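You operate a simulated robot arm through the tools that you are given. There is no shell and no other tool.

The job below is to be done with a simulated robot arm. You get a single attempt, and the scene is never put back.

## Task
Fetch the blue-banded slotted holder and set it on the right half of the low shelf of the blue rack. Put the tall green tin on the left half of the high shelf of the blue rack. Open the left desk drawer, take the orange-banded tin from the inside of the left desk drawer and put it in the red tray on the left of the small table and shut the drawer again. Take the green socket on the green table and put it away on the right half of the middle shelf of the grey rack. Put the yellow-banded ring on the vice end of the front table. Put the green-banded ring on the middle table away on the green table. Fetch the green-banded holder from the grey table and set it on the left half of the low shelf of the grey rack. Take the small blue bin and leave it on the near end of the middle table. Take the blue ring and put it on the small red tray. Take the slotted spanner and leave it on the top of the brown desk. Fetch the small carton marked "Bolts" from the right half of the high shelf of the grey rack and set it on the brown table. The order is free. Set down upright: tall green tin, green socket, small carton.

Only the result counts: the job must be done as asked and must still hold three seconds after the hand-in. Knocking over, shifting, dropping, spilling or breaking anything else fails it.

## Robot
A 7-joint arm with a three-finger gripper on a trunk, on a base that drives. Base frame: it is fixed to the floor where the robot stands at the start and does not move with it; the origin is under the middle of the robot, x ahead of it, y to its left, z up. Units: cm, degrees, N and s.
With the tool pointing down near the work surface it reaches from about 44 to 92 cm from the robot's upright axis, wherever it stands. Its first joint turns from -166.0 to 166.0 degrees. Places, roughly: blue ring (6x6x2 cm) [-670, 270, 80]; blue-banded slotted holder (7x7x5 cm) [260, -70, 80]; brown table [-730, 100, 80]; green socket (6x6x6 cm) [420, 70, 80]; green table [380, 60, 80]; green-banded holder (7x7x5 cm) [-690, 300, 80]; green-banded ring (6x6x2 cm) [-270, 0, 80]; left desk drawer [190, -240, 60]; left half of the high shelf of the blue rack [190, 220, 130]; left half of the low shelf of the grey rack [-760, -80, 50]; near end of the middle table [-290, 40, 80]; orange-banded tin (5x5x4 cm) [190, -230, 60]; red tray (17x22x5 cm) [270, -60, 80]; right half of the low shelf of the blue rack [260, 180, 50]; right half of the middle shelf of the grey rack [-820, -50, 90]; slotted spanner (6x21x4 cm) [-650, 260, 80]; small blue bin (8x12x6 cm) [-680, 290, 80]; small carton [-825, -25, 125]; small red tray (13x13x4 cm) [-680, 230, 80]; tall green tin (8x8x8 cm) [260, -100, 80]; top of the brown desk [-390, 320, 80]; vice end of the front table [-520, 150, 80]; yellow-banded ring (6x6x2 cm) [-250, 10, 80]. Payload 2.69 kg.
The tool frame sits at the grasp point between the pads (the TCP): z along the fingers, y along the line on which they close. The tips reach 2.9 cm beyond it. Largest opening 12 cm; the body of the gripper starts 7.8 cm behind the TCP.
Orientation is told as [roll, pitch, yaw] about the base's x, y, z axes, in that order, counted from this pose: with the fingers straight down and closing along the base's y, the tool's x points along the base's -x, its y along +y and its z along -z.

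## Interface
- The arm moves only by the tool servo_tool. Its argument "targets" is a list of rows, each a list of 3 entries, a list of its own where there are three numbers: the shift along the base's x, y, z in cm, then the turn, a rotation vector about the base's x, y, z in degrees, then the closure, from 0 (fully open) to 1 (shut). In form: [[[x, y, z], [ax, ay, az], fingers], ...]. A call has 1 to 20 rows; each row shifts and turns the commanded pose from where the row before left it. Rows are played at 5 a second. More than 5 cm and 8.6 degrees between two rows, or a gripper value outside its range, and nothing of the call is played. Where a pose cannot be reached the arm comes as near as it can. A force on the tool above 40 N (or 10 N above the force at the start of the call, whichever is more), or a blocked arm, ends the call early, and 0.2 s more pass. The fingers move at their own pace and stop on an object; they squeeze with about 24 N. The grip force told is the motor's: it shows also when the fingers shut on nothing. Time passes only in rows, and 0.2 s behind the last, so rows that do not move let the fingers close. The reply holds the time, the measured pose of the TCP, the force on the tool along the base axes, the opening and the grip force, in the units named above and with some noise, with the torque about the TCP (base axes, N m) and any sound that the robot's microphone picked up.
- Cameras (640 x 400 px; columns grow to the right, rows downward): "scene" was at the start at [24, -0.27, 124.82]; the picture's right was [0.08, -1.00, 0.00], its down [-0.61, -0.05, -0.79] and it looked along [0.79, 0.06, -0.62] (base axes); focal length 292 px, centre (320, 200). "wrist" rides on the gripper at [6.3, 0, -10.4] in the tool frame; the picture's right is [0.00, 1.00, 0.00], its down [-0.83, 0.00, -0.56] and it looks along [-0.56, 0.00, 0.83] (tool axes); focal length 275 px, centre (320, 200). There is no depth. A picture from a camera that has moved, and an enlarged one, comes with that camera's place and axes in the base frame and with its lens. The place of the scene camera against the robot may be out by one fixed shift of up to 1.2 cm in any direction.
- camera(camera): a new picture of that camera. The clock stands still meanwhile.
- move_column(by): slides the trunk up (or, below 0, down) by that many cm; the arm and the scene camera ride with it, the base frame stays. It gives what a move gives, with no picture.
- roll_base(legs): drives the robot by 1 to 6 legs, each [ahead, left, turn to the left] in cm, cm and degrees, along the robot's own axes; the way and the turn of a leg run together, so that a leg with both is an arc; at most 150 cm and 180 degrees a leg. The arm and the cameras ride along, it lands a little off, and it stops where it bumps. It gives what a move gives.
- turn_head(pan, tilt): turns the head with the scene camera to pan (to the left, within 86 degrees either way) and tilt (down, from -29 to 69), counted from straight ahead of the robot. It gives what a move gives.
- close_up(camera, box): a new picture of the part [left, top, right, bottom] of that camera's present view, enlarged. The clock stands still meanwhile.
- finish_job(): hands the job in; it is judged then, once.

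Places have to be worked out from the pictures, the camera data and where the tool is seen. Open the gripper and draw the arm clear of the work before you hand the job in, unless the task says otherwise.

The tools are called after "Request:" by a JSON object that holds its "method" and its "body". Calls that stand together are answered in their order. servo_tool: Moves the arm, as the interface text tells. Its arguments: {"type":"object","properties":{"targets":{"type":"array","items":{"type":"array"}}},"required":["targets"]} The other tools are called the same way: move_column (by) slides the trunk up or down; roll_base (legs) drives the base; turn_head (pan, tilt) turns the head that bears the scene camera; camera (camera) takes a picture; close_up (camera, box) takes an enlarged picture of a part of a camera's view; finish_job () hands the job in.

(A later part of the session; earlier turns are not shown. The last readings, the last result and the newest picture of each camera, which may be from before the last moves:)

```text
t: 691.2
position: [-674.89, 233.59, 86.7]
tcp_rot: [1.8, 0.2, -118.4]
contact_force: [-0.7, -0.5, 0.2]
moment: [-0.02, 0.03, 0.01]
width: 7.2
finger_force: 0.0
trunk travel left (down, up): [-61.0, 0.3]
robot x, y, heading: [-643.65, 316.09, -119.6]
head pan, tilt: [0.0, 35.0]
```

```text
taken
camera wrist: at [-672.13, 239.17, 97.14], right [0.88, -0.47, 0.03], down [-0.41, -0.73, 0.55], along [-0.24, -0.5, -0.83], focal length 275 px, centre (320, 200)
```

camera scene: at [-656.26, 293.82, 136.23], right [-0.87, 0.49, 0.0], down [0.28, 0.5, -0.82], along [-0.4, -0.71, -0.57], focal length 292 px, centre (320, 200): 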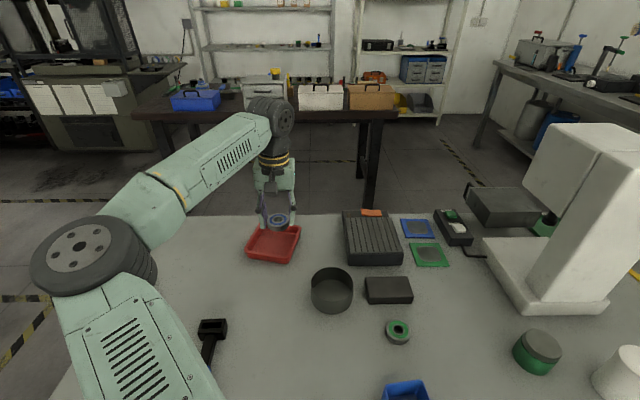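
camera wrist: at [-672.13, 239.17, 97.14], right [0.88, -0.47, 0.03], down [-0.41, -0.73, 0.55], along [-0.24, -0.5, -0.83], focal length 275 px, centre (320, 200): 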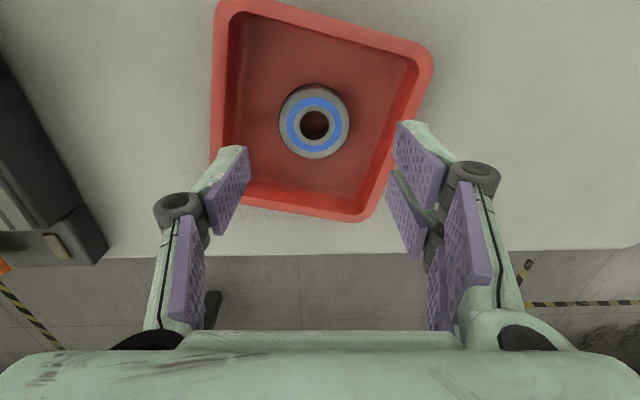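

The blue ring lies in the red tray. Next the spanner: it lies nearly along my forward axis from (−653.5, 252.6) to (−644.4, 270.7). I move above its middle.

Request:
{"method": "servo_tool", "body": {"targets": [[[0, 0, 4], [0, 0, 0], 0.3], [[3.1, 3.2, 1], [0, 0, 0], 0.3], [[3.1, 3.2, 0], [0, 0, 0], 0.3], [[3.1, 3.2, 0], [0, 0, 0], 0.3], [[3.1, 3.2, 0], [0, 0, 0], 0.3], [[3.1, 3.2, 0], [0, 0, 0], 0.3], [[3.1, 3.2, 0], [0, 0, 0], 0.3], [[3.1, 3.3, 0], [0, 0, 0], 0.3], [[3.0, 3.4, 0], [0, 0, 0], 0.3]]}}

Request:
{"method": "camera", "body": {"camera": "wrist"}}

Request:
{"method": "camera", "body": {"camera": "scene"}}

```text
t: 693.2
position: [-650.43, 259.43, 91.99]
tcp_rot: [1.8, 0.2, -118.4]
contact_force: [-0.1, -0.1, 0.0]
moment: [-0.01, -0.03, -0.04]
width: 8.39
finger_force: 0.0
trunk travel left (down, up): [-61.0, 0.3]
robot x, y, heading: [-644.37, 315.89, -119.6]
head pan, tilt: [0.0, 35.0]
```

```text
taken
camera wrist: at [-647.71, 265.03, 102.51], right [0.88, -0.47, 0.03], down [-0.41, -0.73, 0.55], along [-0.24, -0.5, -0.83], focal length 275 px, centre (320, 200)
```

wrist: 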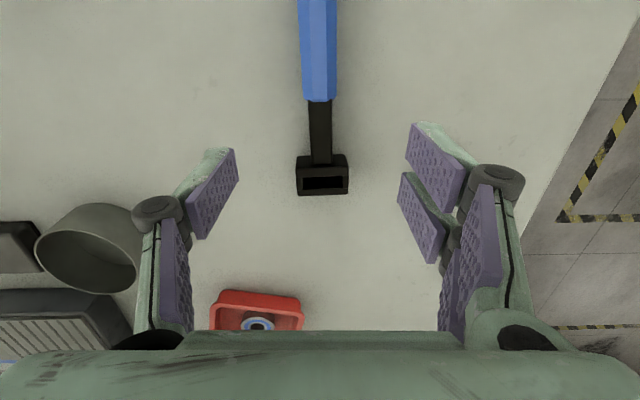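

```text
taken
camera scene: at [-656.2, 293.91, 136.26], right [-0.87, 0.49, 0.0], down [0.28, 0.5, -0.82], along [-0.4, -0.71, -0.57], focal length 292 px, centre (320, 200)
```

scene: 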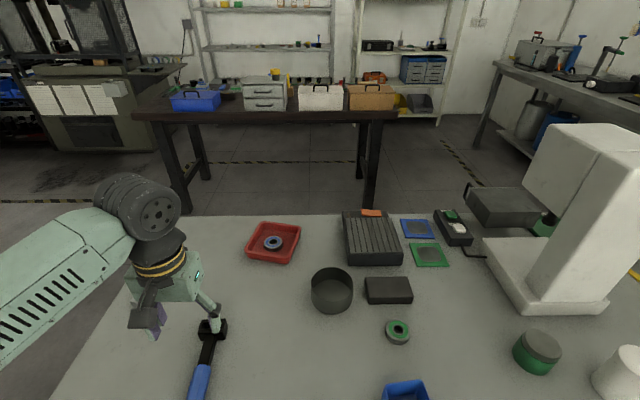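

The TCP is right above the handle/shaft junction (mid-length). I shift 2 cm onto the handle and descend.

Request:
{"method": "servo_tool", "body": {"targets": [[[0.9, 1.8, -3], [0, 0, 0], 0.35], [[0, 0, -4], [0, 0, 0], 0.35], [[0, 0, -3], [0, 0, 0], 0.35]]}}

Request:
{"method": "camera", "body": {"camera": "wrist"}}

```text
t: 694.0
position: [-649.62, 261.0, 81.66]
tcp_rot: [1.8, 0.2, -118.5]
contact_force: [0.0, -0.1, -0.4]
moment: [0.0, 0.02, 0.01]
width: 7.8
finger_force: 0.0
trunk travel left (down, up): [-61.0, 0.3]
robot x, y, heading: [-644.04, 316.26, -119.6]
head pan, tilt: [0.0, 35.0]
```

```text
taken
camera wrist: at [-646.88, 266.65, 92.24], right [0.88, -0.47, 0.03], down [-0.41, -0.73, 0.55], along [-0.24, -0.5, -0.83], focal length 275 px, centre (320, 200)
```

wrist: 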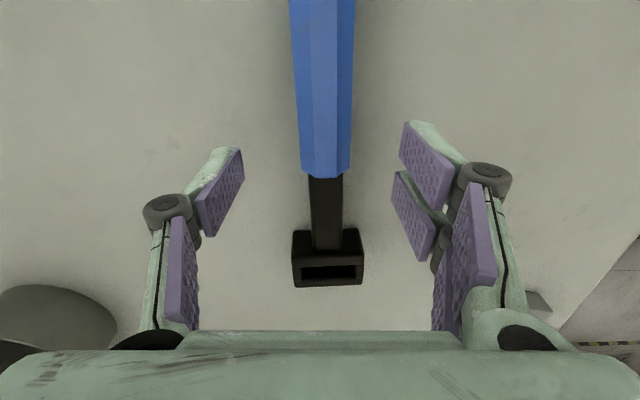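

Handle is centred between the fingers. I lower to just above the table and close.

Request:
{"method": "servo_tool", "body": {"targets": [[[0, 0, -1.2], [0, 0, 0], 0.35], [[0, 0, -1.0], [0, 0, 0], 0.35], [[0, 0, -0.6], [0, 0, 0], 0.35]]}}

Request:
{"method": "servo_tool", "body": {"targets": [[[0, 0, 0], [0, 0, 0], 0.7], [[0, 0, 0], [0, 0, 0], 1], [[0, 0, 0], [0, 0, 0], 1], [[0, 0, 0], [0, 0, 0], 1], [[0, 0, 0], [0, 0, 0], 1]]}}

Request:
{"method": "camera", "body": {"camera": "wrist"}}

```text
t: 694.8
position: [-649.59, 261.22, 79.14]
tcp_rot: [1.7, 0.3, -118.3]
contact_force: [0.6, 0.2, 0.1]
moment: [0.0, 0.0, -0.01]
width: 7.79
finger_force: 0.0
trunk travel left (down, up): [-61.0, 0.3]
robot x, y, heading: [-644.32, 315.76, -119.5]
head pan, tilt: [0.0, 35.0]
```

```text
t: 696.0
position: [-649.45, 261.21, 79.04]
tcp_rot: [1.7, 0.1, -118.3]
contact_force: [0.3, -0.5, 0.0]
moment: [-0.01, 0.05, 0.14]
width: 3.16
finger_force: 23.8
trunk travel left (down, up): [-61.0, 0.3]
robot x, y, heading: [-643.91, 315.9, -119.8]
head pan, tilt: [0.0, 35.0]
```

```text
taken
camera wrist: at [-646.72, 266.92, 89.51], right [0.88, -0.47, 0.03], down [-0.41, -0.73, 0.55], along [-0.24, -0.5, -0.83], focal length 275 px, centre (320, 200)
```

wrist: 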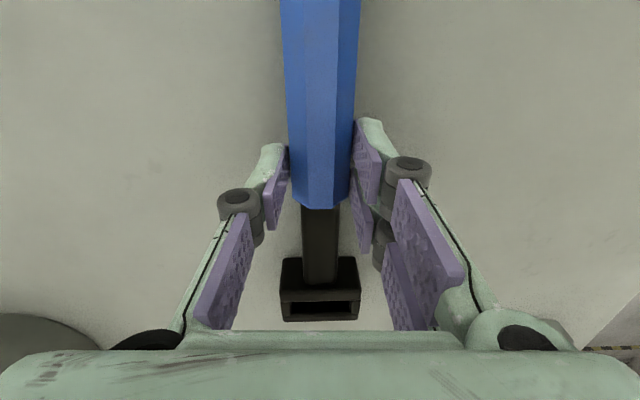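

Gripped at 3.16 cm. I lift it.

Request:
{"method": "servo_tool", "body": {"targets": [[[0, 0, 1], [0, 0, 0], 1], [[0, 0, 3], [0, 0, 0], 1], [[0, 0, 4], [0, 0, 0], 1], [[0, 0, 4], [0, 0, 0], 1], [[0, 0, 4], [0, 0, 0], 1], [[0, 0, 4], [0, 0, 0], 1]]}}

Request:
{"method": "camera", "body": {"camera": "wrist"}}

Request:
{"method": "camera", "body": {"camera": "scene"}}

```text
t: 697.4
position: [-649.41, 261.51, 99.17]
tcp_rot: [1.8, 0.3, -118.3]
contact_force: [0.6, -0.7, -4.1]
moment: [0.08, -0.05, 0.04]
width: 3.17
finger_force: 23.5
trunk travel left (down, up): [-61.0, 0.3]
robot x, y, heading: [-643.49, 316.09, -119.5]
head pan, tilt: [0.0, 35.0]
```

```text
taken
camera wrist: at [-646.69, 267.15, 109.56], right [0.88, -0.47, 0.03], down [-0.41, -0.73, 0.55], along [-0.24, -0.5, -0.83], focal length 275 px, centre (320, 200)
```

wrist: 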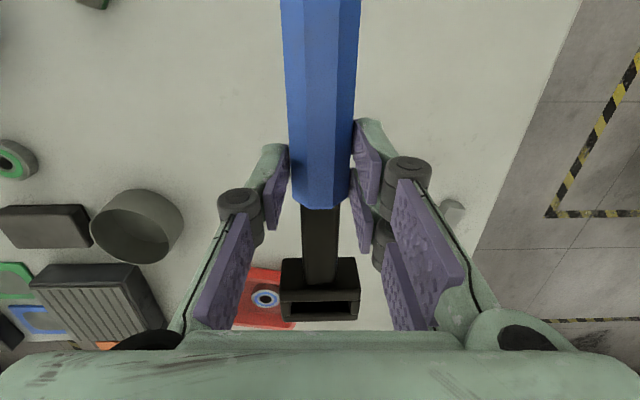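

```text
taken
camera scene: at [-656.24, 293.85, 136.24], right [-0.87, 0.49, 0.0], down [0.28, 0.5, -0.82], along [-0.4, -0.71, -0.57], focal length 292 px, centre (320, 200)
```

scene: 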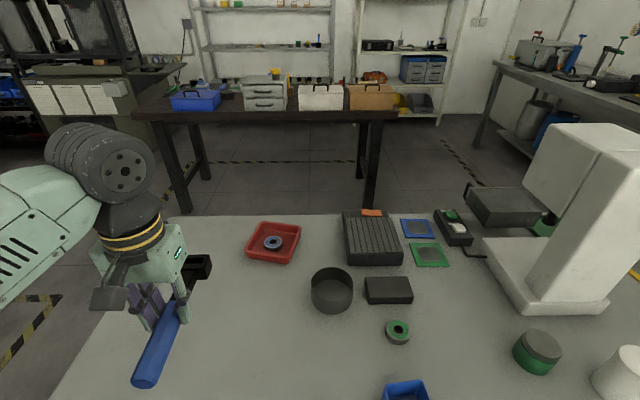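

The spanner hangs level in the grip. I back away from the grey table and turn toward the brown desk to look at it.

Request:
{"method": "roll_base", "body": {"legs": [[-50, 0, 0], [0, 0, 110]]}}

Request:
{"method": "turn_head", "body": {"pan": 15, "tilt": 20}}

Request:
{"method": "camera", "body": {"camera": "scene"}}

```text
t: 705.1
position: [-567.11, 374.26, 99.09]
tcp_rot: [1.8, 0.2, -6.4]
contact_force: [0.3, 0.0, -3.3]
moment: [0.01, 0.08, -0.03]
width: 3.15
finger_force: 24.2
trunk travel left (down, up): [-61.0, 0.3]
robot x, y, heading: [-619.54, 359.01, -7.5]
head pan, tilt: [0.0, 35.0]
```

```text
t: 705.9
position: [-567.22, 374.22, 99.09]
tcp_rot: [1.9, 0.2, -6.4]
contact_force: [0.9, -1.0, -4.0]
moment: [-0.01, 0.06, 0.01]
width: 3.14
finger_force: 23.8
trunk travel left (down, up): [-61.0, 0.3]
robot x, y, heading: [-620.0, 358.89, -7.6]
head pan, tilt: [15.0, 20.0]
```

```text
taken
camera scene: at [-595.27, 357.07, 138.62], right [0.13, -0.99, 0.0], down [-0.34, -0.04, -0.94], along [0.93, 0.12, -0.34], focal length 292 px, centre (320, 200)
```

scene: 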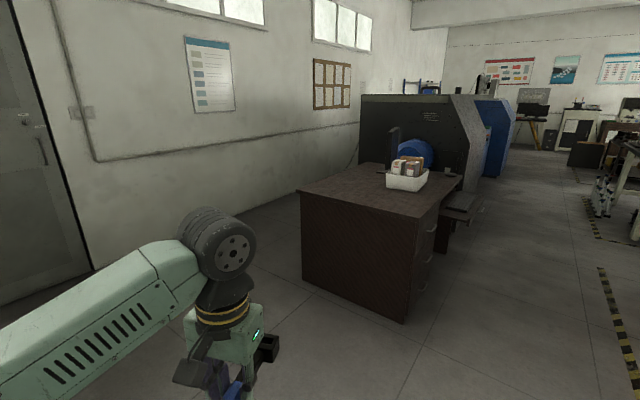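

The desk's near (west) end is free of objects: roughly p 459–552, q 57–140. I turn to face it and approach.

Request:
{"method": "roll_base", "body": {"legs": [[0, 0, -22.4], [75, 60, 0]]}}

Request:
{"method": "turn_head", "body": {"pan": 0, "tilt": 30}}

Request:
{"method": "camera", "body": {"camera": "scene"}}

Request:
{"method": "camera", "body": {"camera": "wrist"}}

```text
t: 712.2
position: [-470.72, 370.48, 98.99]
tcp_rot: [1.7, 0.2, -27.5]
contact_force: [-0.5, 0.0, -3.9]
moment: [0.03, 0.09, -0.01]
width: 3.17
finger_force: 23.9
trunk travel left (down, up): [-61.0, 0.3]
robot x, y, heading: [-525.15, 375.6, -28.7]
head pan, tilt: [15.0, 20.0]
```

```text
t: 713.0
position: [-470.66, 370.52, 99.05]
tcp_rot: [1.8, 0.2, -27.5]
contact_force: [-0.2, 0.3, -4.2]
moment: [0.05, 0.1, -0.01]
width: 3.15
finger_force: 23.9
trunk travel left (down, up): [-61.0, 0.3]
robot x, y, heading: [-525.13, 375.37, -28.7]
head pan, tilt: [0.0, 30.0]
```

```text
taken
camera scene: at [-503.85, 362.34, 137.03], right [-0.48, -0.88, 0.0], down [-0.44, 0.24, -0.87], along [0.76, -0.42, -0.5], focal length 292 px, centre (320, 200)
```

scene: 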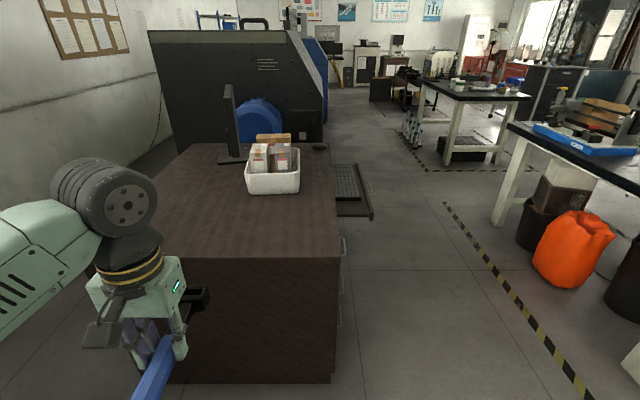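

```text
taken
camera wrist: at [-476.3, 373.1, 109.51], right [0.46, 0.89, 0.03], down [0.73, -0.4, 0.55], along [0.5, -0.23, -0.83], focal length 275 px, centre (320, 200)
```

wrist: 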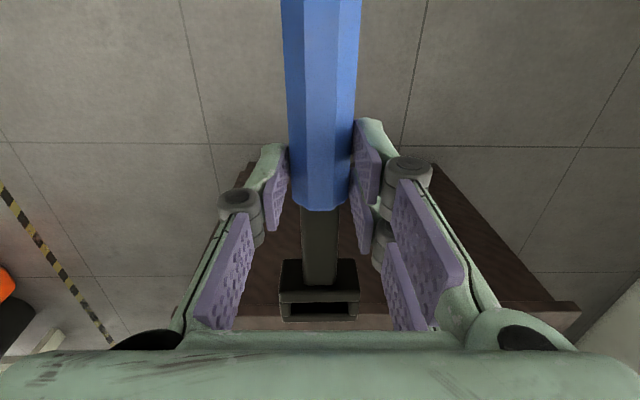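

The near half of the desktop is free in front of the white basket. I drive 45 ahead and 16 left, so the spanner can be laid left of the basket's line.

Request:
{"method": "roll_base", "body": {"legs": [[45, 16, -1.3]]}}

Request:
{"method": "camera", "body": {"camera": "scene"}}

Request:
{"method": "camera", "body": {"camera": "wrist"}}

```text
t: 715.8
position: [-424.61, 361.11, 98.95]
tcp_rot: [1.9, 0.4, -29.1]
contact_force: [0.5, 0.4, -4.0]
moment: [0.05, 0.09, -0.02]
width: 3.16
finger_force: 23.5
trunk travel left (down, up): [-61.0, 0.3]
robot x, y, heading: [-479.06, 367.4, -30.2]
head pan, tilt: [0.0, 30.0]
```

```text
taken
camera scene: at [-458.0, 353.85, 137.01], right [-0.51, -0.86, 0.0], down [-0.43, 0.25, -0.87], along [0.75, -0.44, -0.5], focal length 292 px, centre (320, 200)
```

scene: 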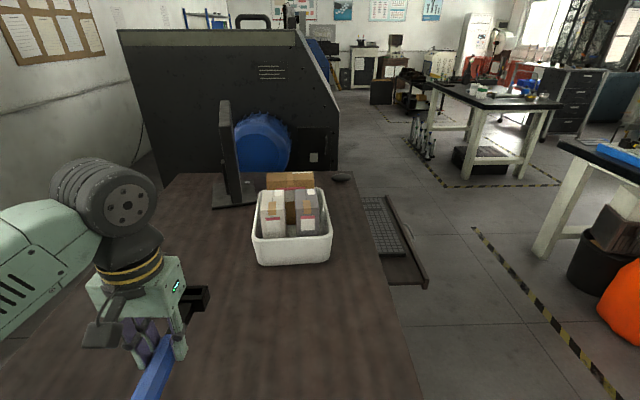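

```text
taken
camera wrist: at [-430.17, 363.79, 109.49], right [0.48, 0.87, 0.03], down [0.72, -0.42, 0.55], along [0.5, -0.24, -0.83], focal length 275 px, centre (320, 200)
```

wrist: 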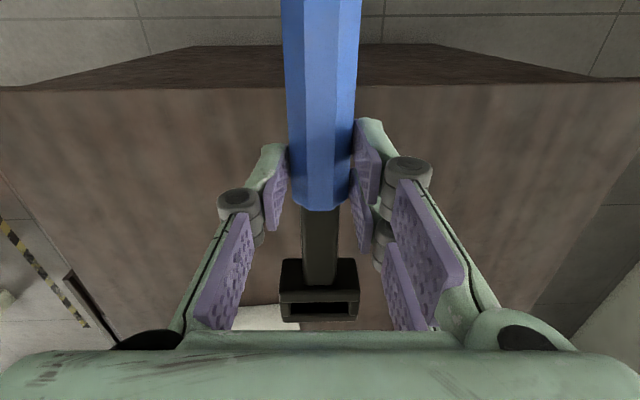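

The desk edge is right below the TCP. I move 17 cm ahead and descend.

Request:
{"method": "servo_tool", "body": {"targets": [[[3.68, -2.14, 0], [0, 0, 0], 1], [[3.68, -2.14, 0], [0, 0, 0], 1], [[3.68, -2.14, -1], [0, 0, 0], 1], [[3.68, -2.14, -2], [0, 0, 0], 1], [[0, 0, -4], [0, 0, 0], 1], [[0, 0, -4], [0, 0, 0], 1]]}}

Request:
{"method": "camera", "body": {"camera": "wrist"}}

Request:
{"method": "camera", "body": {"camera": "scene"}}

```text
t: 717.2
position: [-409.8, 352.68, 87.88]
tcp_rot: [1.7, 0.4, -29.2]
contact_force: [0.3, 0.1, -4.0]
moment: [0.08, 0.04, -0.01]
width: 3.13
finger_force: 24.8
trunk travel left (down, up): [-61.0, 0.3]
robot x, y, heading: [-479.37, 367.37, -30.4]
head pan, tilt: [0.0, 30.0]
```

```text
taken
camera wrist: at [-415.41, 355.38, 98.29], right [0.48, 0.87, 0.03], down [0.72, -0.42, 0.55], along [0.5, -0.24, -0.83], focal length 275 px, centre (320, 200)
```

wrist: 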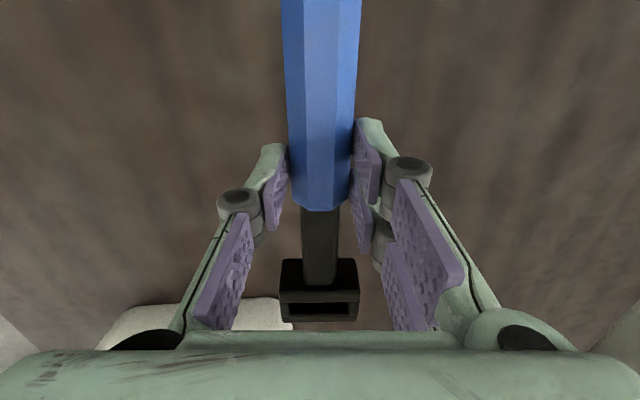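

```text
taken
camera scene: at [-458.0, 353.85, 137.02], right [-0.51, -0.86, 0.0], down [-0.43, 0.25, -0.87], along [0.75, -0.44, -0.5], focal length 292 px, centre (320, 200)
```

scene: 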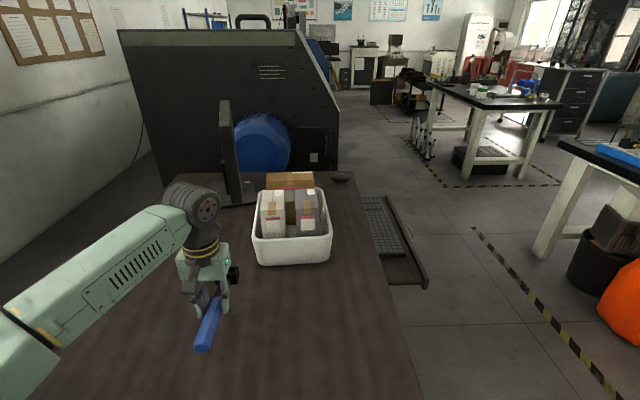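

The spot is clear. I lower in steps until the spanner touches the desk.

Request:
{"method": "servo_tool", "body": {"targets": [[[0, 0, -2], [0, 0, 0], 1], [[0, 0, -1.5], [0, 0, 0], 1]]}}

Request:
{"method": "servo_tool", "body": {"targets": [[[0, 0, -0.8], [0, 0, 0], 1]]}}

Request:
{"method": "servo_tool", "body": {"targets": [[[0, 0, -0.6], [0, 0, 0], 1]]}}

```text
t: 717.8
position: [-409.94, 352.56, 84.47]
tcp_rot: [1.7, 0.3, -29.2]
contact_force: [0.3, 0.4, -4.3]
moment: [0.05, 0.09, 0.0]
width: 3.11
finger_force: 24.0
trunk travel left (down, up): [-61.0, 0.3]
robot x, y, heading: [-479.4, 367.26, -30.2]
head pan, tilt: [0.0, 30.0]
```

```text
t: 718.2
position: [-409.97, 352.53, 83.69]
tcp_rot: [1.8, 0.3, -29.2]
contact_force: [-0.3, 0.7, -3.4]
moment: [0.03, 0.09, 0.02]
width: 3.15
finger_force: 24.0
trunk travel left (down, up): [-61.0, 0.3]
robot x, y, heading: [-479.01, 367.22, -30.6]
head pan, tilt: [0.0, 30.0]
```

```text
t: 718.6
position: [-409.85, 352.49, 83.32]
tcp_rot: [1.7, 0.2, -29.2]
contact_force: [-0.2, 0.2, -3.9]
moment: [0.04, 0.08, 0.0]
width: 3.14
finger_force: 23.5
trunk travel left (down, up): [-61.0, 0.3]
robot x, y, heading: [-478.95, 367.06, -30.7]
head pan, tilt: [0.0, 30.0]
```

Request:
{"method": "servo_tool", "body": {"targets": [[[0, 0, -0.6], [0, 0, 0], 1]]}}

Request:
{"method": "servo_tool", "body": {"targets": [[[0, 0, -0.5], [0, 0, 0], 1]]}}

Request:
{"method": "servo_tool", "body": {"targets": [[[0, 0, -0.5], [0, 0, 0], 1]]}}

```text
t: 719.0
position: [-409.96, 352.42, 82.45]
tcp_rot: [1.8, 0.3, -29.2]
contact_force: [-0.7, -0.3, -4.8]
moment: [0.03, 0.1, 0.0]
width: 3.16
finger_force: 24.4
trunk travel left (down, up): [-61.0, 0.3]
robot x, y, heading: [-479.11, 367.03, -30.4]
head pan, tilt: [0.0, 30.0]
```

```text
t: 719.4
position: [-409.88, 352.27, 82.06]
tcp_rot: [1.8, 0.2, -29.2]
contact_force: [-0.4, -0.5, -4.1]
moment: [-0.01, 0.04, 0.01]
width: 3.15
finger_force: 23.7
trunk travel left (down, up): [-61.0, 0.3]
robot x, y, heading: [-479.33, 367.37, -30.2]
head pan, tilt: [0.0, 30.0]
```

```text
t: 719.8
position: [-409.71, 352.41, 81.55]
tcp_rot: [1.7, 0.3, -29.2]
contact_force: [0.4, 0.3, -3.8]
moment: [0.06, 0.07, 0.03]
width: 3.16
finger_force: 23.7
trunk travel left (down, up): [-61.0, 0.3]
robot x, y, heading: [-479.06, 367.2, -30.4]
head pan, tilt: [0.0, 30.0]
```

Request:
{"method": "servo_tool", "body": {"targets": [[[0, 0, -0.5], [0, 0, 0], 1]]}}

Request:
{"method": "servo_tool", "body": {"targets": [[[0, 0, -0.4], [0, 0, 0], 1]]}}

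Request:
{"method": "servo_tool", "body": {"targets": [[[0, 0, -0.4], [0, 0, 0], 1]]}}

```text
t: 720.2
position: [-409.83, 352.41, 81.12]
tcp_rot: [1.8, 0.2, -29.1]
contact_force: [0.3, -0.2, -4.4]
moment: [0.03, 0.05, 0.01]
width: 3.16
finger_force: 23.8
trunk travel left (down, up): [-61.0, 0.3]
robot x, y, heading: [-478.72, 367.1, -30.5]
head pan, tilt: [0.0, 30.0]
```

```text
t: 720.6
position: [-409.92, 352.43, 80.6]
tcp_rot: [1.9, 0.2, -29.2]
contact_force: [0.1, 0.4, -2.7]
moment: [0.05, 0.07, 0.05]
width: 3.16
finger_force: 23.7
trunk travel left (down, up): [-61.0, 0.3]
robot x, y, heading: [-479.08, 367.49, -30.6]
head pan, tilt: [0.0, 30.0]
```

```text
t: 721.0
position: [-410.03, 352.54, 80.24]
tcp_rot: [1.8, 0.2, -29.2]
contact_force: [-0.1, 0.3, -4.2]
moment: [0.02, 0.06, -0.01]
width: 3.15
finger_force: 24.2
trunk travel left (down, up): [-61.0, 0.3]
robot x, y, heading: [-479.38, 367.11, -30.5]
head pan, tilt: [0.0, 30.0]
```

Request:
{"method": "servo_tool", "body": {"targets": [[[0, 0, -0.4], [0, 0, 0], 1]]}}

Request:
{"method": "servo_tool", "body": {"targets": [[[0, 0, -0.35], [0, 0, 0], 1]]}}

Request:
{"method": "camera", "body": {"camera": "wrist"}}

```text
t: 721.4
position: [-409.93, 352.56, 79.8]
tcp_rot: [1.8, 0.3, -29.2]
contact_force: [-0.7, -0.5, -4.3]
moment: [0.05, 0.12, 0.01]
width: 3.13
finger_force: 24.0
trunk travel left (down, up): [-61.0, 0.3]
robot x, y, heading: [-479.12, 367.41, -30.4]
head pan, tilt: [0.0, 30.0]
```

```text
t: 721.8
position: [-409.86, 352.56, 79.45]
tcp_rot: [1.8, 0.3, -29.2]
contact_force: [-0.7, -0.2, -4.3]
moment: [0.03, 0.08, 0.01]
width: 3.16
finger_force: 24.0
trunk travel left (down, up): [-61.0, 0.3]
robot x, y, heading: [-478.92, 367.1, -30.6]
head pan, tilt: [0.0, 30.0]
```

```text
taken
camera wrist: at [-415.51, 355.24, 89.94], right [0.48, 0.87, 0.03], down [0.72, -0.42, 0.55], along [0.5, -0.24, -0.83], focal length 275 px, centre (320, 200)
```

wrist: 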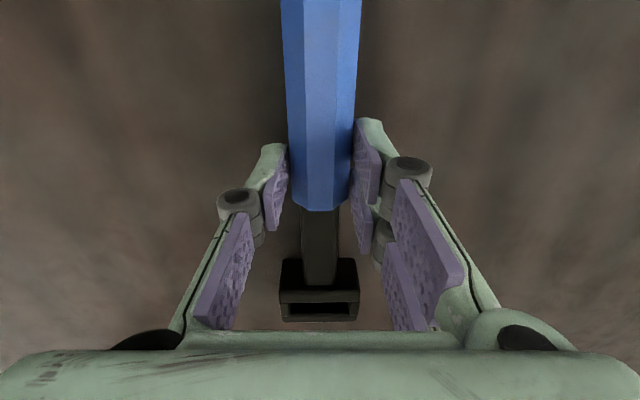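

Request:
{"method": "servo_tool", "body": {"targets": [[[0, 0, -0.35], [0, 0, 0], 1]]}}

Request:
{"method": "servo_tool", "body": {"targets": [[[0, 0, -0.35], [0, 0, 0], 1]]}}

Request:
{"method": "servo_tool", "body": {"targets": [[[0, 0, -0.35], [0, 0, 0], 1]]}}

```text
t: 722.2
position: [-409.91, 352.44, 79.3]
tcp_rot: [1.8, 0.2, -29.2]
contact_force: [0.2, 0.2, -4.0]
moment: [0.05, 0.06, -0.01]
width: 3.13
finger_force: 24.0
trunk travel left (down, up): [-61.0, 0.3]
robot x, y, heading: [-479.4, 367.4, -30.5]
head pan, tilt: [0.0, 30.0]
```

```text
t: 722.6
position: [-409.89, 352.47, 78.99]
tcp_rot: [2.0, 0.0, -29.2]
contact_force: [4.9, 0.0, 7.8]
moment: [0.12, 0.17, 0.0]
width: 3.15
finger_force: 23.8
trunk travel left (down, up): [-61.0, 0.3]
robot x, y, heading: [-478.91, 367.18, -30.2]
head pan, tilt: [0.0, 30.0]
```

```text
t: 723.0
position: [-409.99, 352.65, 78.66]
tcp_rot: [1.9, 0.2, -29.2]
contact_force: [3.8, 4.5, 12.8]
moment: [0.08, 0.04, 0.05]
width: 3.14
finger_force: 24.0
trunk travel left (down, up): [-61.0, 0.3]
robot x, y, heading: [-479.02, 367.4, -30.2]
head pan, tilt: [0.0, 30.0]
```

Contact at z≈79. I release and lift away.

Request:
{"method": "servo_tool", "body": {"targets": [[[0, 0, 0.2], [0, 0, 0], 0.6], [[0, 0, 0], [0, 0, 0], 0.45], [[0, 0, 0], [0, 0, 0], 0.4], [[0, 0, 1], [0, 0, 0], 0.4], [[0, 0, 3], [0, 0, 0], 0.4], [[0, 0, 4], [0, 0, 0], 0.4], [[0, 0, 4], [0, 0, 0], 0.4], [[0, 0, 4], [0, 0, 0], 0.4], [[0, 0, 4], [0, 0, 0], 0.3]]}}

Request:
{"method": "camera", "body": {"camera": "wrist"}}

Request:
{"method": "camera", "body": {"camera": "scene"}}

```text
t: 725.0
position: [-409.72, 352.28, 98.8]
tcp_rot: [1.7, 0.1, -29.2]
contact_force: [0.0, 0.1, -0.3]
moment: [0.0, 0.01, 0.0]
width: 8.41
finger_force: 0.1
trunk travel left (down, up): [-61.0, 0.3]
robot x, y, heading: [-479.22, 366.99, -30.3]
head pan, tilt: [0.0, 30.0]
```

```text
taken
camera wrist: at [-415.31, 354.97, 109.28], right [0.48, 0.87, 0.03], down [0.72, -0.42, 0.55], along [0.5, -0.24, -0.83], focal length 275 px, centre (320, 200)
```

wrist: 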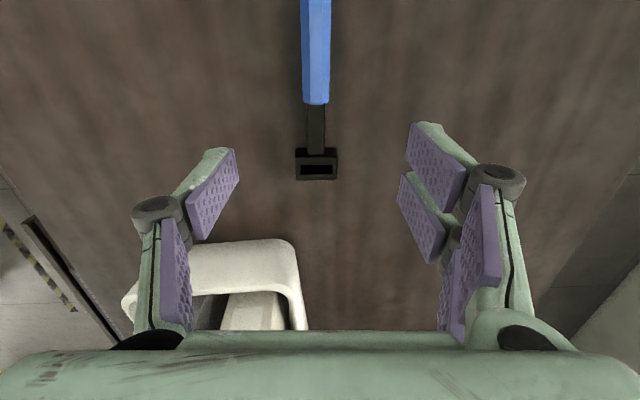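

```text
taken
camera scene: at [-458.09, 353.86, 137.03], right [-0.51, -0.86, 0.0], down [-0.43, 0.25, -0.87], along [0.75, -0.44, -0.5], focal length 292 px, centre (320, 200)
```

scene: 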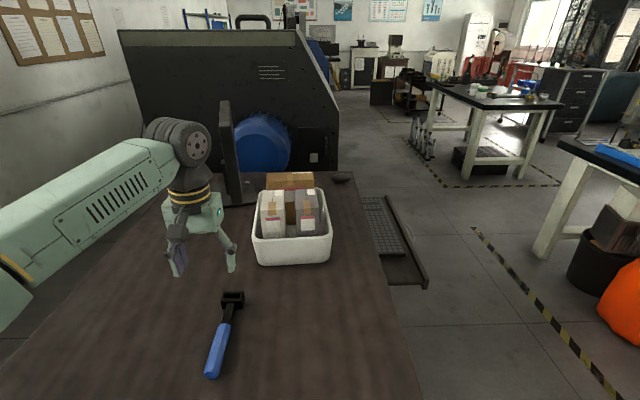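

The spanner lies on the brown desk. Next the small blue bin: I back off, turn right and return to the grey table's north side.

Request:
{"method": "roll_base", "body": {"legs": [[-70, 0, 0], [0, 0, -90], [60, -62, 0]]}}

Request:
{"method": "camera", "body": {"camera": "scene"}}

```text
t: 737.5
position: [-635.9, 312.19, 98.69]
tcp_rot: [1.8, 0.1, -118.6]
contact_force: [0.1, 0.2, 0.0]
moment: [-0.01, -0.01, 0.01]
width: 8.39
finger_force: 0.0
trunk travel left (down, up): [-61.0, 0.3]
robot x, y, heading: [-621.44, 381.7, -119.8]
head pan, tilt: [0.0, 30.0]
```

```text
taken
camera scene: at [-634.05, 359.39, 137.03], right [-0.87, 0.5, 0.0], down [0.25, 0.43, -0.87], along [-0.43, -0.75, -0.5], focal length 292 px, centre (320, 200)
```

scene: 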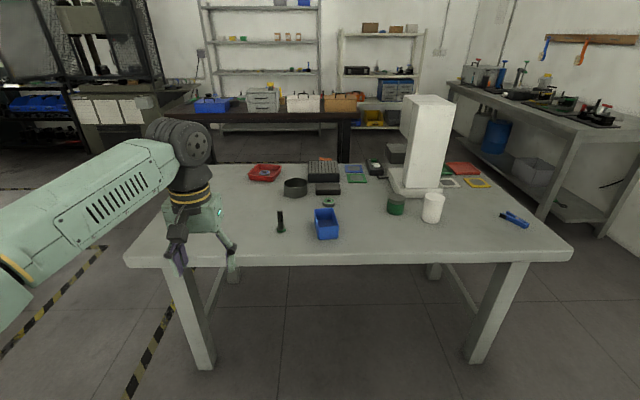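

Request:
{"method": "roll_base", "body": {"legs": [[48, -12, 0]]}}

Request:
{"method": "camera", "body": {"camera": "wrist"}}

Request:
{"method": "camera", "body": {"camera": "scene"}}

```text
t: 740.5
position: [-671.17, 276.1, 98.77]
tcp_rot: [1.8, 0.2, -119.1]
contact_force: [-0.2, -0.5, -0.7]
moment: [-0.01, 0.01, -0.02]
width: 8.4
finger_force: 0.1
trunk travel left (down, up): [-61.0, 0.3]
robot x, y, heading: [-656.85, 345.55, -120.3]
head pan, tilt: [0.0, 30.0]
```

```text
taken
camera wrist: at [-668.46, 281.76, 109.21], right [0.88, -0.48, 0.03], down [-0.42, -0.72, 0.55], along [-0.24, -0.5, -0.83], focal length 275 px, centre (320, 200)
```

wrist: 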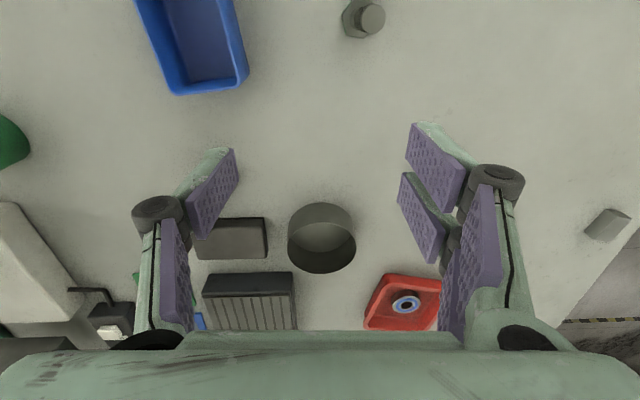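

```text
taken
camera scene: at [-669.01, 323.32, 137.02], right [-0.86, 0.5, 0.0], down [0.25, 0.43, -0.87], along [-0.44, -0.75, -0.5], focal length 292 px, centre (320, 200)
```

scene: 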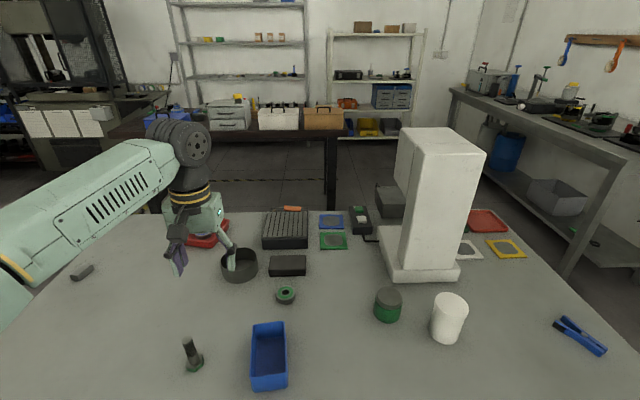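

The bin's rim is centred at (−678.6, 286.7), about 7×12 cm, rotated 8° to my axis. I move over it, yaw +7.5° and open to 10.5 cm.

Request:
{"method": "servo_tool", "body": {"targets": [[[-2.5, 3.5, 0], [0, 0, 7.5], 0.12], [[-2.5, 3.5, 0], [0, 0, 0], 0.12], [[-2.4, 3.6, 0], [0, 0, 0], 0.12], [[0, 0, -4], [0, 0, 0], 0.12]]}}

Request:
{"method": "camera", "body": {"camera": "wrist"}}

```text
t: 741.5
position: [-678.63, 286.72, 94.87]
tcp_rot: [1.6, 0.3, -111.6]
contact_force: [0.0, -0.2, 0.2]
moment: [-0.02, 0.02, -0.02]
width: 10.55
finger_force: 0.0
trunk travel left (down, up): [-61.0, 0.3]
robot x, y, heading: [-656.1, 345.49, -120.2]
head pan, tilt: [0.0, 30.0]
```

```text
taken
camera wrist: at [-676.56, 292.55, 105.32], right [0.93, -0.36, 0.03], down [-0.32, -0.77, 0.55], along [-0.18, -0.52, -0.83], focal length 275 px, centre (320, 200)
```

wrist: 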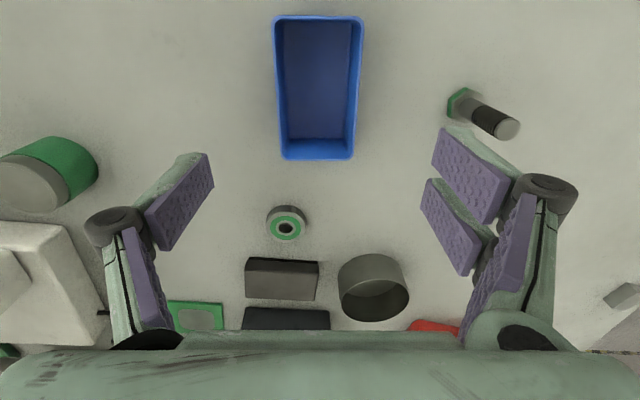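

Bin is aligned and nearly centred; I shift ~1 cm back and descend 9 cm.

Request:
{"method": "servo_tool", "body": {"targets": [[[0.6, 0.9, -3], [0, 0, 0], 0.12], [[0, 0, -3], [0, 0, 0], 0.12], [[0, 0, -3], [0, 0, 0], 0.12]]}}

Request:
{"method": "camera", "body": {"camera": "wrist"}}

```text
t: 742.3
position: [-678.22, 287.38, 85.59]
tcp_rot: [1.8, 0.2, -111.5]
contact_force: [-0.6, 0.0, 0.2]
moment: [-0.02, -0.03, -0.01]
width: 10.55
finger_force: 0.1
trunk travel left (down, up): [-61.0, 0.3]
robot x, y, heading: [-656.33, 345.7, -120.3]
head pan, tilt: [0.0, 30.0]
```

```text
taken
camera wrist: at [-676.14, 293.34, 96.01], right [0.93, -0.36, 0.03], down [-0.32, -0.77, 0.55], along [-0.18, -0.52, -0.83], focal length 275 px, centre (320, 200)
```

wrist: 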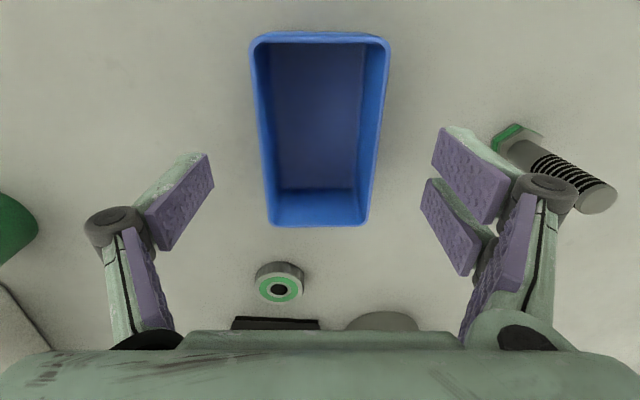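

Request:
{"method": "servo_tool", "body": {"targets": [[[0.45, 1.1, -2], [0, 0, 0], 0.12], [[0, 0, -2], [0, 0, 0], 0.12], [[0, 0, -1.5], [0, 0, 0], 0.12]]}}

Request:
{"method": "camera", "body": {"camera": "wrist"}}

```text
t: 743.1
position: [-677.64, 288.54, 80.41]
tcp_rot: [1.9, 0.2, -111.7]
contact_force: [-0.1, -0.1, -0.5]
moment: [-0.02, 0.0, 0.0]
width: 10.55
finger_force: 0.0
trunk travel left (down, up): [-61.0, 0.3]
robot x, y, heading: [-656.56, 345.55, -120.4]
head pan, tilt: [0.0, 30.0]
```

```text
taken
camera wrist: at [-675.6, 294.5, 90.83], right [0.93, -0.36, 0.03], down [-0.32, -0.77, 0.55], along [-0.18, -0.52, -0.83], focal length 275 px, centre (320, 200)
```

wrist: 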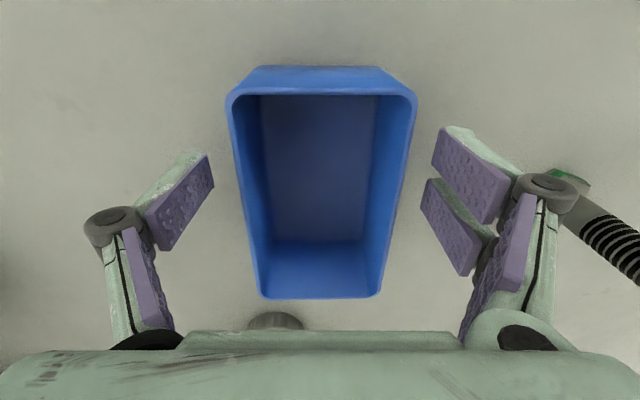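

The bin sits between the pads. I lower 1 cm more and close.

Request:
{"method": "servo_tool", "body": {"targets": [[[0, 0, -1.0], [0, 0, 0], 0.12], [[0, 0, 0], [0, 0, 0], 0.5], [[0, 0, 0], [0, 0, 0], 1], [[0, 0, 0], [0, 0, 0], 1], [[0, 0, 0], [0, 0, 0], 1], [[0, 0, 0], [0, 0, 0], 1]]}}

Request:
{"method": "servo_tool", "body": {"targets": [[[0, 0, 1], [0, 0, 0], 1], [[0, 0, 2], [0, 0, 0], 1]]}}

Request:
{"method": "camera", "body": {"camera": "wrist"}}

```text
t: 744.5
position: [-677.74, 288.59, 79.36]
tcp_rot: [1.8, 0.2, -111.8]
contact_force: [0.4, -0.1, 1.2]
moment: [0.08, -0.03, -0.04]
width: 7.14
finger_force: 23.9
trunk travel left (down, up): [-61.0, 0.3]
robot x, y, heading: [-655.99, 345.41, -120.4]
head pan, tilt: [0.0, 30.0]
```

```text
t: 745.1
position: [-677.47, 288.72, 82.14]
tcp_rot: [1.9, 0.3, -111.6]
contact_force: [-0.2, -0.4, -0.5]
moment: [0.0, -0.01, 0.01]
width: 7.12
finger_force: 23.8
trunk travel left (down, up): [-61.0, 0.3]
robot x, y, heading: [-656.64, 345.58, -120.2]
head pan, tilt: [0.0, 30.0]
```

```text
taken
camera wrist: at [-675.45, 294.62, 92.61], right [0.93, -0.36, 0.03], down [-0.32, -0.77, 0.55], along [-0.18, -0.52, -0.83], focal length 275 px, centre (320, 200)
```

wrist: 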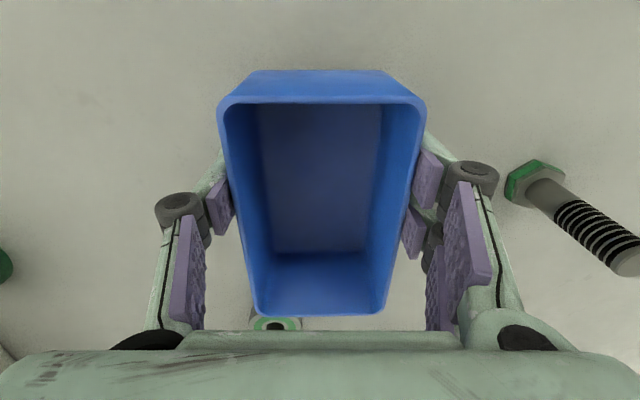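

The bin is held. I lift it, back off, turn left and drive east along the corridor to the middle table.

Request:
{"method": "servo_tool", "body": {"targets": [[[0, 0, 4], [0, 0, 0], 1], [[0, 0, 4], [0, 0, 0], 1], [[0, 0, 4], [0, 0, 0], 1], [[0, 0, 4], [0, 0, 0], 1], [[0, 0, 4], [0, 0, 0], 1]]}}

Request:
{"method": "roll_base", "body": {"legs": [[-22, 0, 0], [0, 0, 90.3], [110, 0, 0]]}}

Request:
{"method": "camera", "body": {"camera": "scene"}}

```text
t: 746.3
position: [-677.61, 288.57, 102.44]
tcp_rot: [1.8, 0.1, -111.6]
contact_force: [0.9, 0.5, -0.8]
moment: [0.01, 0.0, 0.0]
width: 7.11
finger_force: 23.7
trunk travel left (down, up): [-61.0, 0.3]
robot x, y, heading: [-656.4, 345.74, -120.3]
head pan, tilt: [0.0, 30.0]
```

```text
t: 757.1
position: [-493.39, 290.21, 102.39]
tcp_rot: [1.7, 0.2, -20.6]
contact_force: [-0.9, 0.0, -0.7]
moment: [0.02, 0.01, 0.03]
width: 7.15
finger_force: 24.1
trunk travel left (down, up): [-61.0, 0.3]
robot x, y, heading: [-550.9, 310.84, -29.3]
head pan, tilt: [0.0, 30.0]
```

```text
taken
camera scene: at [-529.48, 297.69, 137.02], right [-0.49, -0.87, 0.0], down [-0.44, 0.24, -0.87], along [0.76, -0.42, -0.5], focal length 292 px, centre (320, 200)
```

scene: 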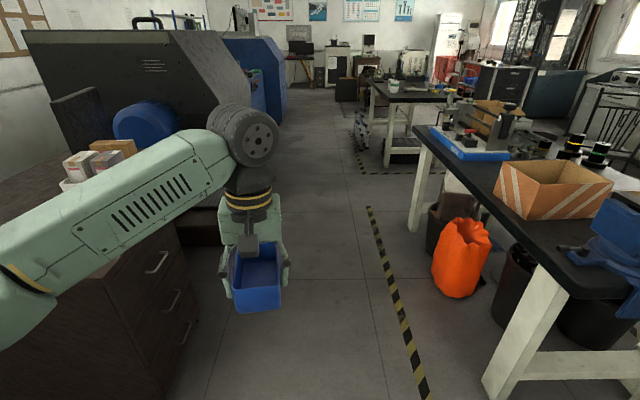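

I keep to the corridor's middle and continue east past the desk and the front table.

Request:
{"method": "roll_base", "body": {"legs": [[140, 6, -0.7], [140, 0, 0]]}}

Request:
{"method": "turn_head", "body": {"pan": -40, "tilt": 30}}

Request:
{"method": "camera", "body": {"camera": "scene"}}

```text
t: 770.2
position: [-261.29, 149.74, 102.33]
tcp_rot: [1.8, 0.3, -23.2]
contact_force: [0.9, 1.1, -0.6]
moment: [0.01, 0.04, -0.04]
width: 7.11
finger_force: 24.0
trunk travel left (down, up): [-61.0, 0.3]
robot x, y, heading: [-317.7, 172.59, -31.7]
head pan, tilt: [0.0, 30.0]
```

```text
t: 771.3
position: [-261.34, 149.72, 102.37]
tcp_rot: [1.8, 0.2, -23.2]
contact_force: [0.3, -1.6, -0.5]
moment: [0.0, 0.03, 0.01]
width: 7.11
finger_force: 24.4
trunk travel left (down, up): [-61.0, 0.3]
robot x, y, heading: [-317.89, 172.79, -31.9]
head pan, tilt: [-40.0, 30.0]
```

```text
taken
camera scene: at [-301.83, 154.92, 137.03], right [-0.95, -0.31, 0.0], down [-0.16, 0.48, -0.87], along [0.27, -0.82, -0.5], focal length 292 px, centre (320, 200)
```

scene: 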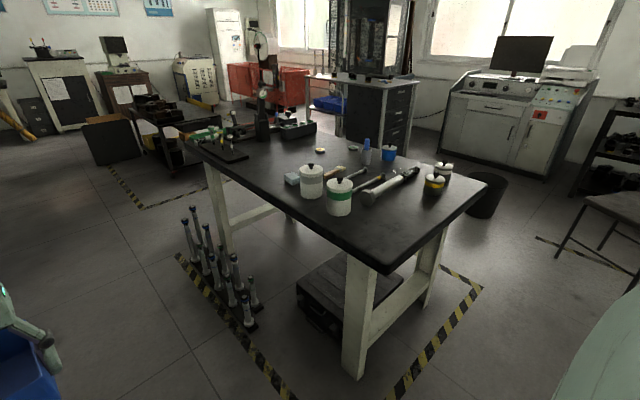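

The middle table's west ("near") end has a free strip between the green-banded jar and the table edge; I'll set the bin at about (−300, 60). I move ahead 60, turn right to face the table.

Request:
{"method": "roll_base", "body": {"legs": [[60, 0, 1.8], [0, 0, -90], [12, 0, 0]]}}

Request:
{"method": "turn_head", "body": {"pan": 0, "tilt": 35}}

Request:
{"method": "camera", "body": {"camera": "scene"}}

Request:
{"method": "camera", "body": {"camera": "wrist"}}

```text
t: 779.6
position: [-292.35, 73.81, 102.32]
tcp_rot: [1.8, 0.3, -111.7]
contact_force: [0.6, 0.3, -1.4]
moment: [0.04, -0.06, -0.01]
width: 7.14
finger_force: 24.0
trunk travel left (down, up): [-61.0, 0.3]
robot x, y, heading: [-270.85, 130.92, -120.5]
head pan, tilt: [-40.0, 30.0]
```

```text
t: 780.7
position: [-292.3, 73.89, 102.36]
tcp_rot: [1.8, 0.2, -111.6]
contact_force: [-0.6, 0.0, -1.2]
moment: [0.04, -0.06, 0.0]
width: 7.16
finger_force: 23.5
trunk travel left (down, up): [-61.0, 0.3]
robot x, y, heading: [-270.66, 130.63, -120.5]
head pan, tilt: [0.0, 35.0]
```

```text
taken
camera scene: at [-283.39, 108.82, 136.25], right [-0.86, 0.51, 0.0], down [0.29, 0.49, -0.82], along [-0.42, -0.71, -0.57], focal length 292 px, centre (320, 200)
```

scene: 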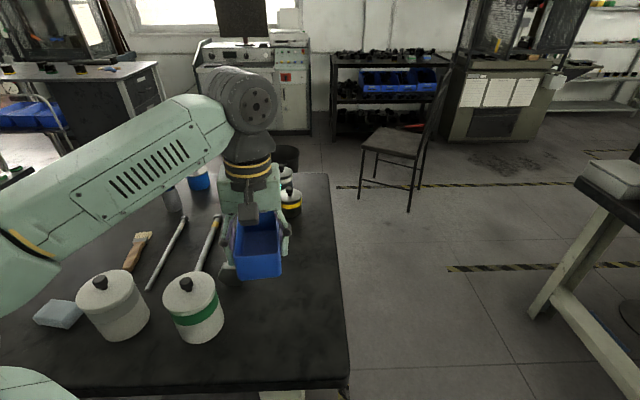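

```text
taken
camera wrist: at [-290.27, 79.74, 112.77], right [0.93, -0.37, 0.03], down [-0.32, -0.77, 0.55], along [-0.18, -0.52, -0.83], focal length 275 px, centre (320, 200)
```

wrist: 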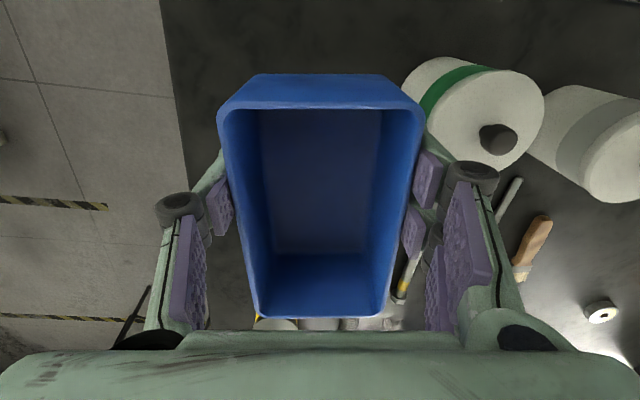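

The strip between jar (p≤280) and table edge (p≈305) is free. I move the bin 16 cm ahead over it and check.

Request:
{"method": "servo_tool", "body": {"targets": [[[-2.4, -3.2, 0], [0, 0, 0], 1], [[-2.4, -3.2, 0], [0, 0, 0], 1], [[-2.4, -3.2, 0], [0, 0, 0], 1], [[-2.4, -3.2, -1], [0, 0, 0], 1], [[0, 0, -4], [0, 0, 0], 1], [[0, 0, -4], [0, 0, 0], 1]]}}

Request:
{"method": "camera", "body": {"camera": "scene"}}

Request:
{"method": "camera", "body": {"camera": "wrist"}}

```text
t: 782.1
position: [-301.75, 60.77, 93.05]
tcp_rot: [1.8, 0.1, -111.7]
contact_force: [-0.2, 0.6, -0.5]
moment: [0.02, -0.02, 0.0]
width: 7.11
finger_force: 23.8
trunk travel left (down, up): [-61.0, 0.3]
robot x, y, heading: [-270.84, 130.91, -120.4]
head pan, tilt: [0.0, 35.0]
```

```text
taken
camera scene: at [-283.39, 108.78, 136.25], right [-0.86, 0.51, 0.0], down [0.29, 0.49, -0.82], along [-0.41, -0.71, -0.57], focal length 292 px, centre (320, 200)
```

scene: 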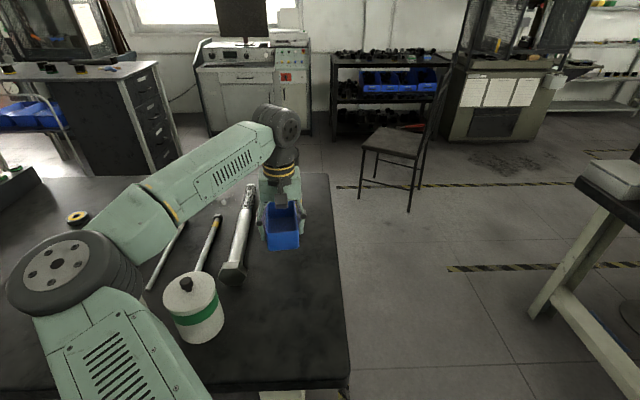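

```text
taken
camera wrist: at [-299.71, 66.81, 103.51], right [0.93, -0.37, 0.03], down [-0.32, -0.77, 0.55], along [-0.18, -0.52, -0.83], focal length 275 px, centre (320, 200)
```

wrist: 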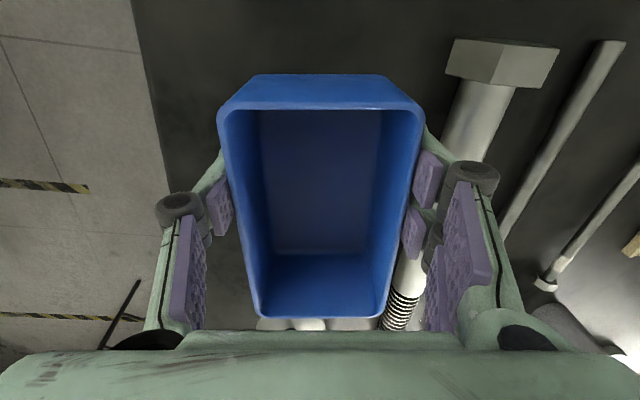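

A large bolt lies to the left but stays ~6 cm clear of the fingers. I lower toward the table.

Request:
{"method": "servo_tool", "body": {"targets": [[[0, 0, -3.5], [0, 0, 0], 1], [[0, 0, -3.5], [0, 0, 0], 1], [[0, 0, -2], [0, 0, 0], 1]]}}

Request:
{"method": "servo_tool", "body": {"targets": [[[0, 0, -0.8], [0, 0, 0], 1]]}}

Request:
{"method": "servo_tool", "body": {"targets": [[[0, 0, -0.6], [0, 0, 0], 1]]}}

```text
t: 782.9
position: [-301.96, 60.88, 84.4]
tcp_rot: [1.8, 0.2, -111.7]
contact_force: [-1.1, 0.3, -0.1]
moment: [0.03, 0.02, 0.0]
width: 7.14
finger_force: 24.2
trunk travel left (down, up): [-61.0, 0.3]
robot x, y, heading: [-270.76, 130.68, -120.4]
head pan, tilt: [0.0, 35.0]
```

```text
t: 783.3
position: [-301.88, 60.93, 83.88]
tcp_rot: [1.8, 0.0, -111.7]
contact_force: [0.8, -1.8, 15.4]
moment: [0.09, 0.47, 0.0]
width: 7.22
finger_force: 23.8
trunk travel left (down, up): [-61.0, 0.3]
robot x, y, heading: [-270.39, 130.77, -120.5]
head pan, tilt: [0.0, 35.0]
```

```text
t: 783.7
position: [-301.94, 61.15, 83.04]
tcp_rot: [1.8, 0.0, -111.7]
contact_force: [3.3, -0.7, 14.9]
moment: [0.25, 0.41, 0.04]
width: 7.17
finger_force: 24.2
trunk travel left (down, up): [-61.0, 0.3]
robot x, y, heading: [-271.08, 130.48, -120.5]
head pan, tilt: [0.0, 35.0]
```

Contact (table ≈79.8). I release and raise straight up.

Request:
{"method": "servo_tool", "body": {"targets": [[[0, 0, 0.3], [0, 0, 0], 0.35], [[0, 0, 0], [0, 0, 0], 0.2], [[0, 0, 0], [0, 0, 0], 0.2], [[0, 0, 1], [0, 0, 0], 0.2], [[0, 0, 3], [0, 0, 0], 0.2], [[0, 0, 4], [0, 0, 0], 0.2], [[0, 0, 4], [0, 0, 0], 0.2], [[0, 0, 4], [0, 0, 0], 0.2]]}}

Request:
{"method": "camera", "body": {"camera": "wrist"}}

Request:
{"method": "camera", "body": {"camera": "scene"}}

```text
t: 785.5
position: [-301.97, 61.3, 99.23]
tcp_rot: [1.9, 0.2, -111.7]
contact_force: [0.2, 0.3, 0.2]
moment: [0.01, -0.04, 0.05]
width: 9.62
finger_force: 0.1
trunk travel left (down, up): [-61.0, 0.3]
robot x, y, heading: [-270.9, 130.81, -120.5]
head pan, tilt: [0.0, 35.0]
```

```text
taken
camera wrist: at [-299.93, 67.31, 109.74], right [0.93, -0.37, 0.03], down [-0.32, -0.77, 0.55], along [-0.18, -0.52, -0.83], focal length 275 px, centre (320, 200)
```

wrist: 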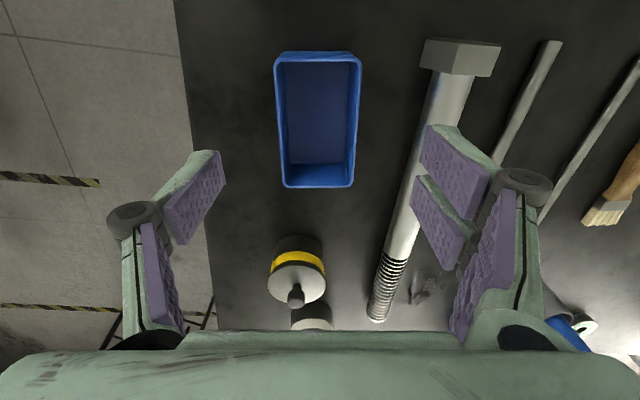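

```text
taken
camera scene: at [-283.38, 108.85, 136.25], right [-0.86, 0.51, 0.0], down [0.29, 0.49, -0.82], along [-0.41, -0.71, -0.57], focal length 292 px, centre (320, 200)
```

scene: 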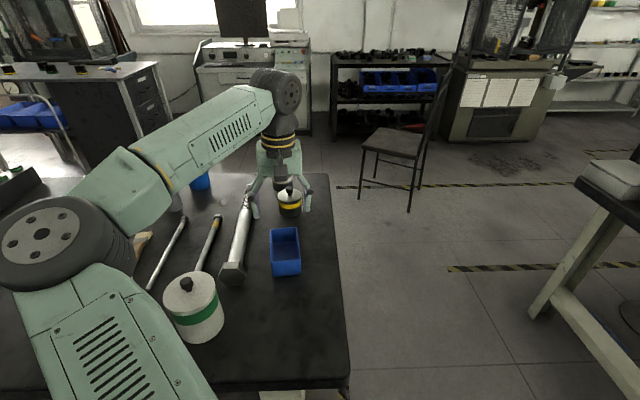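

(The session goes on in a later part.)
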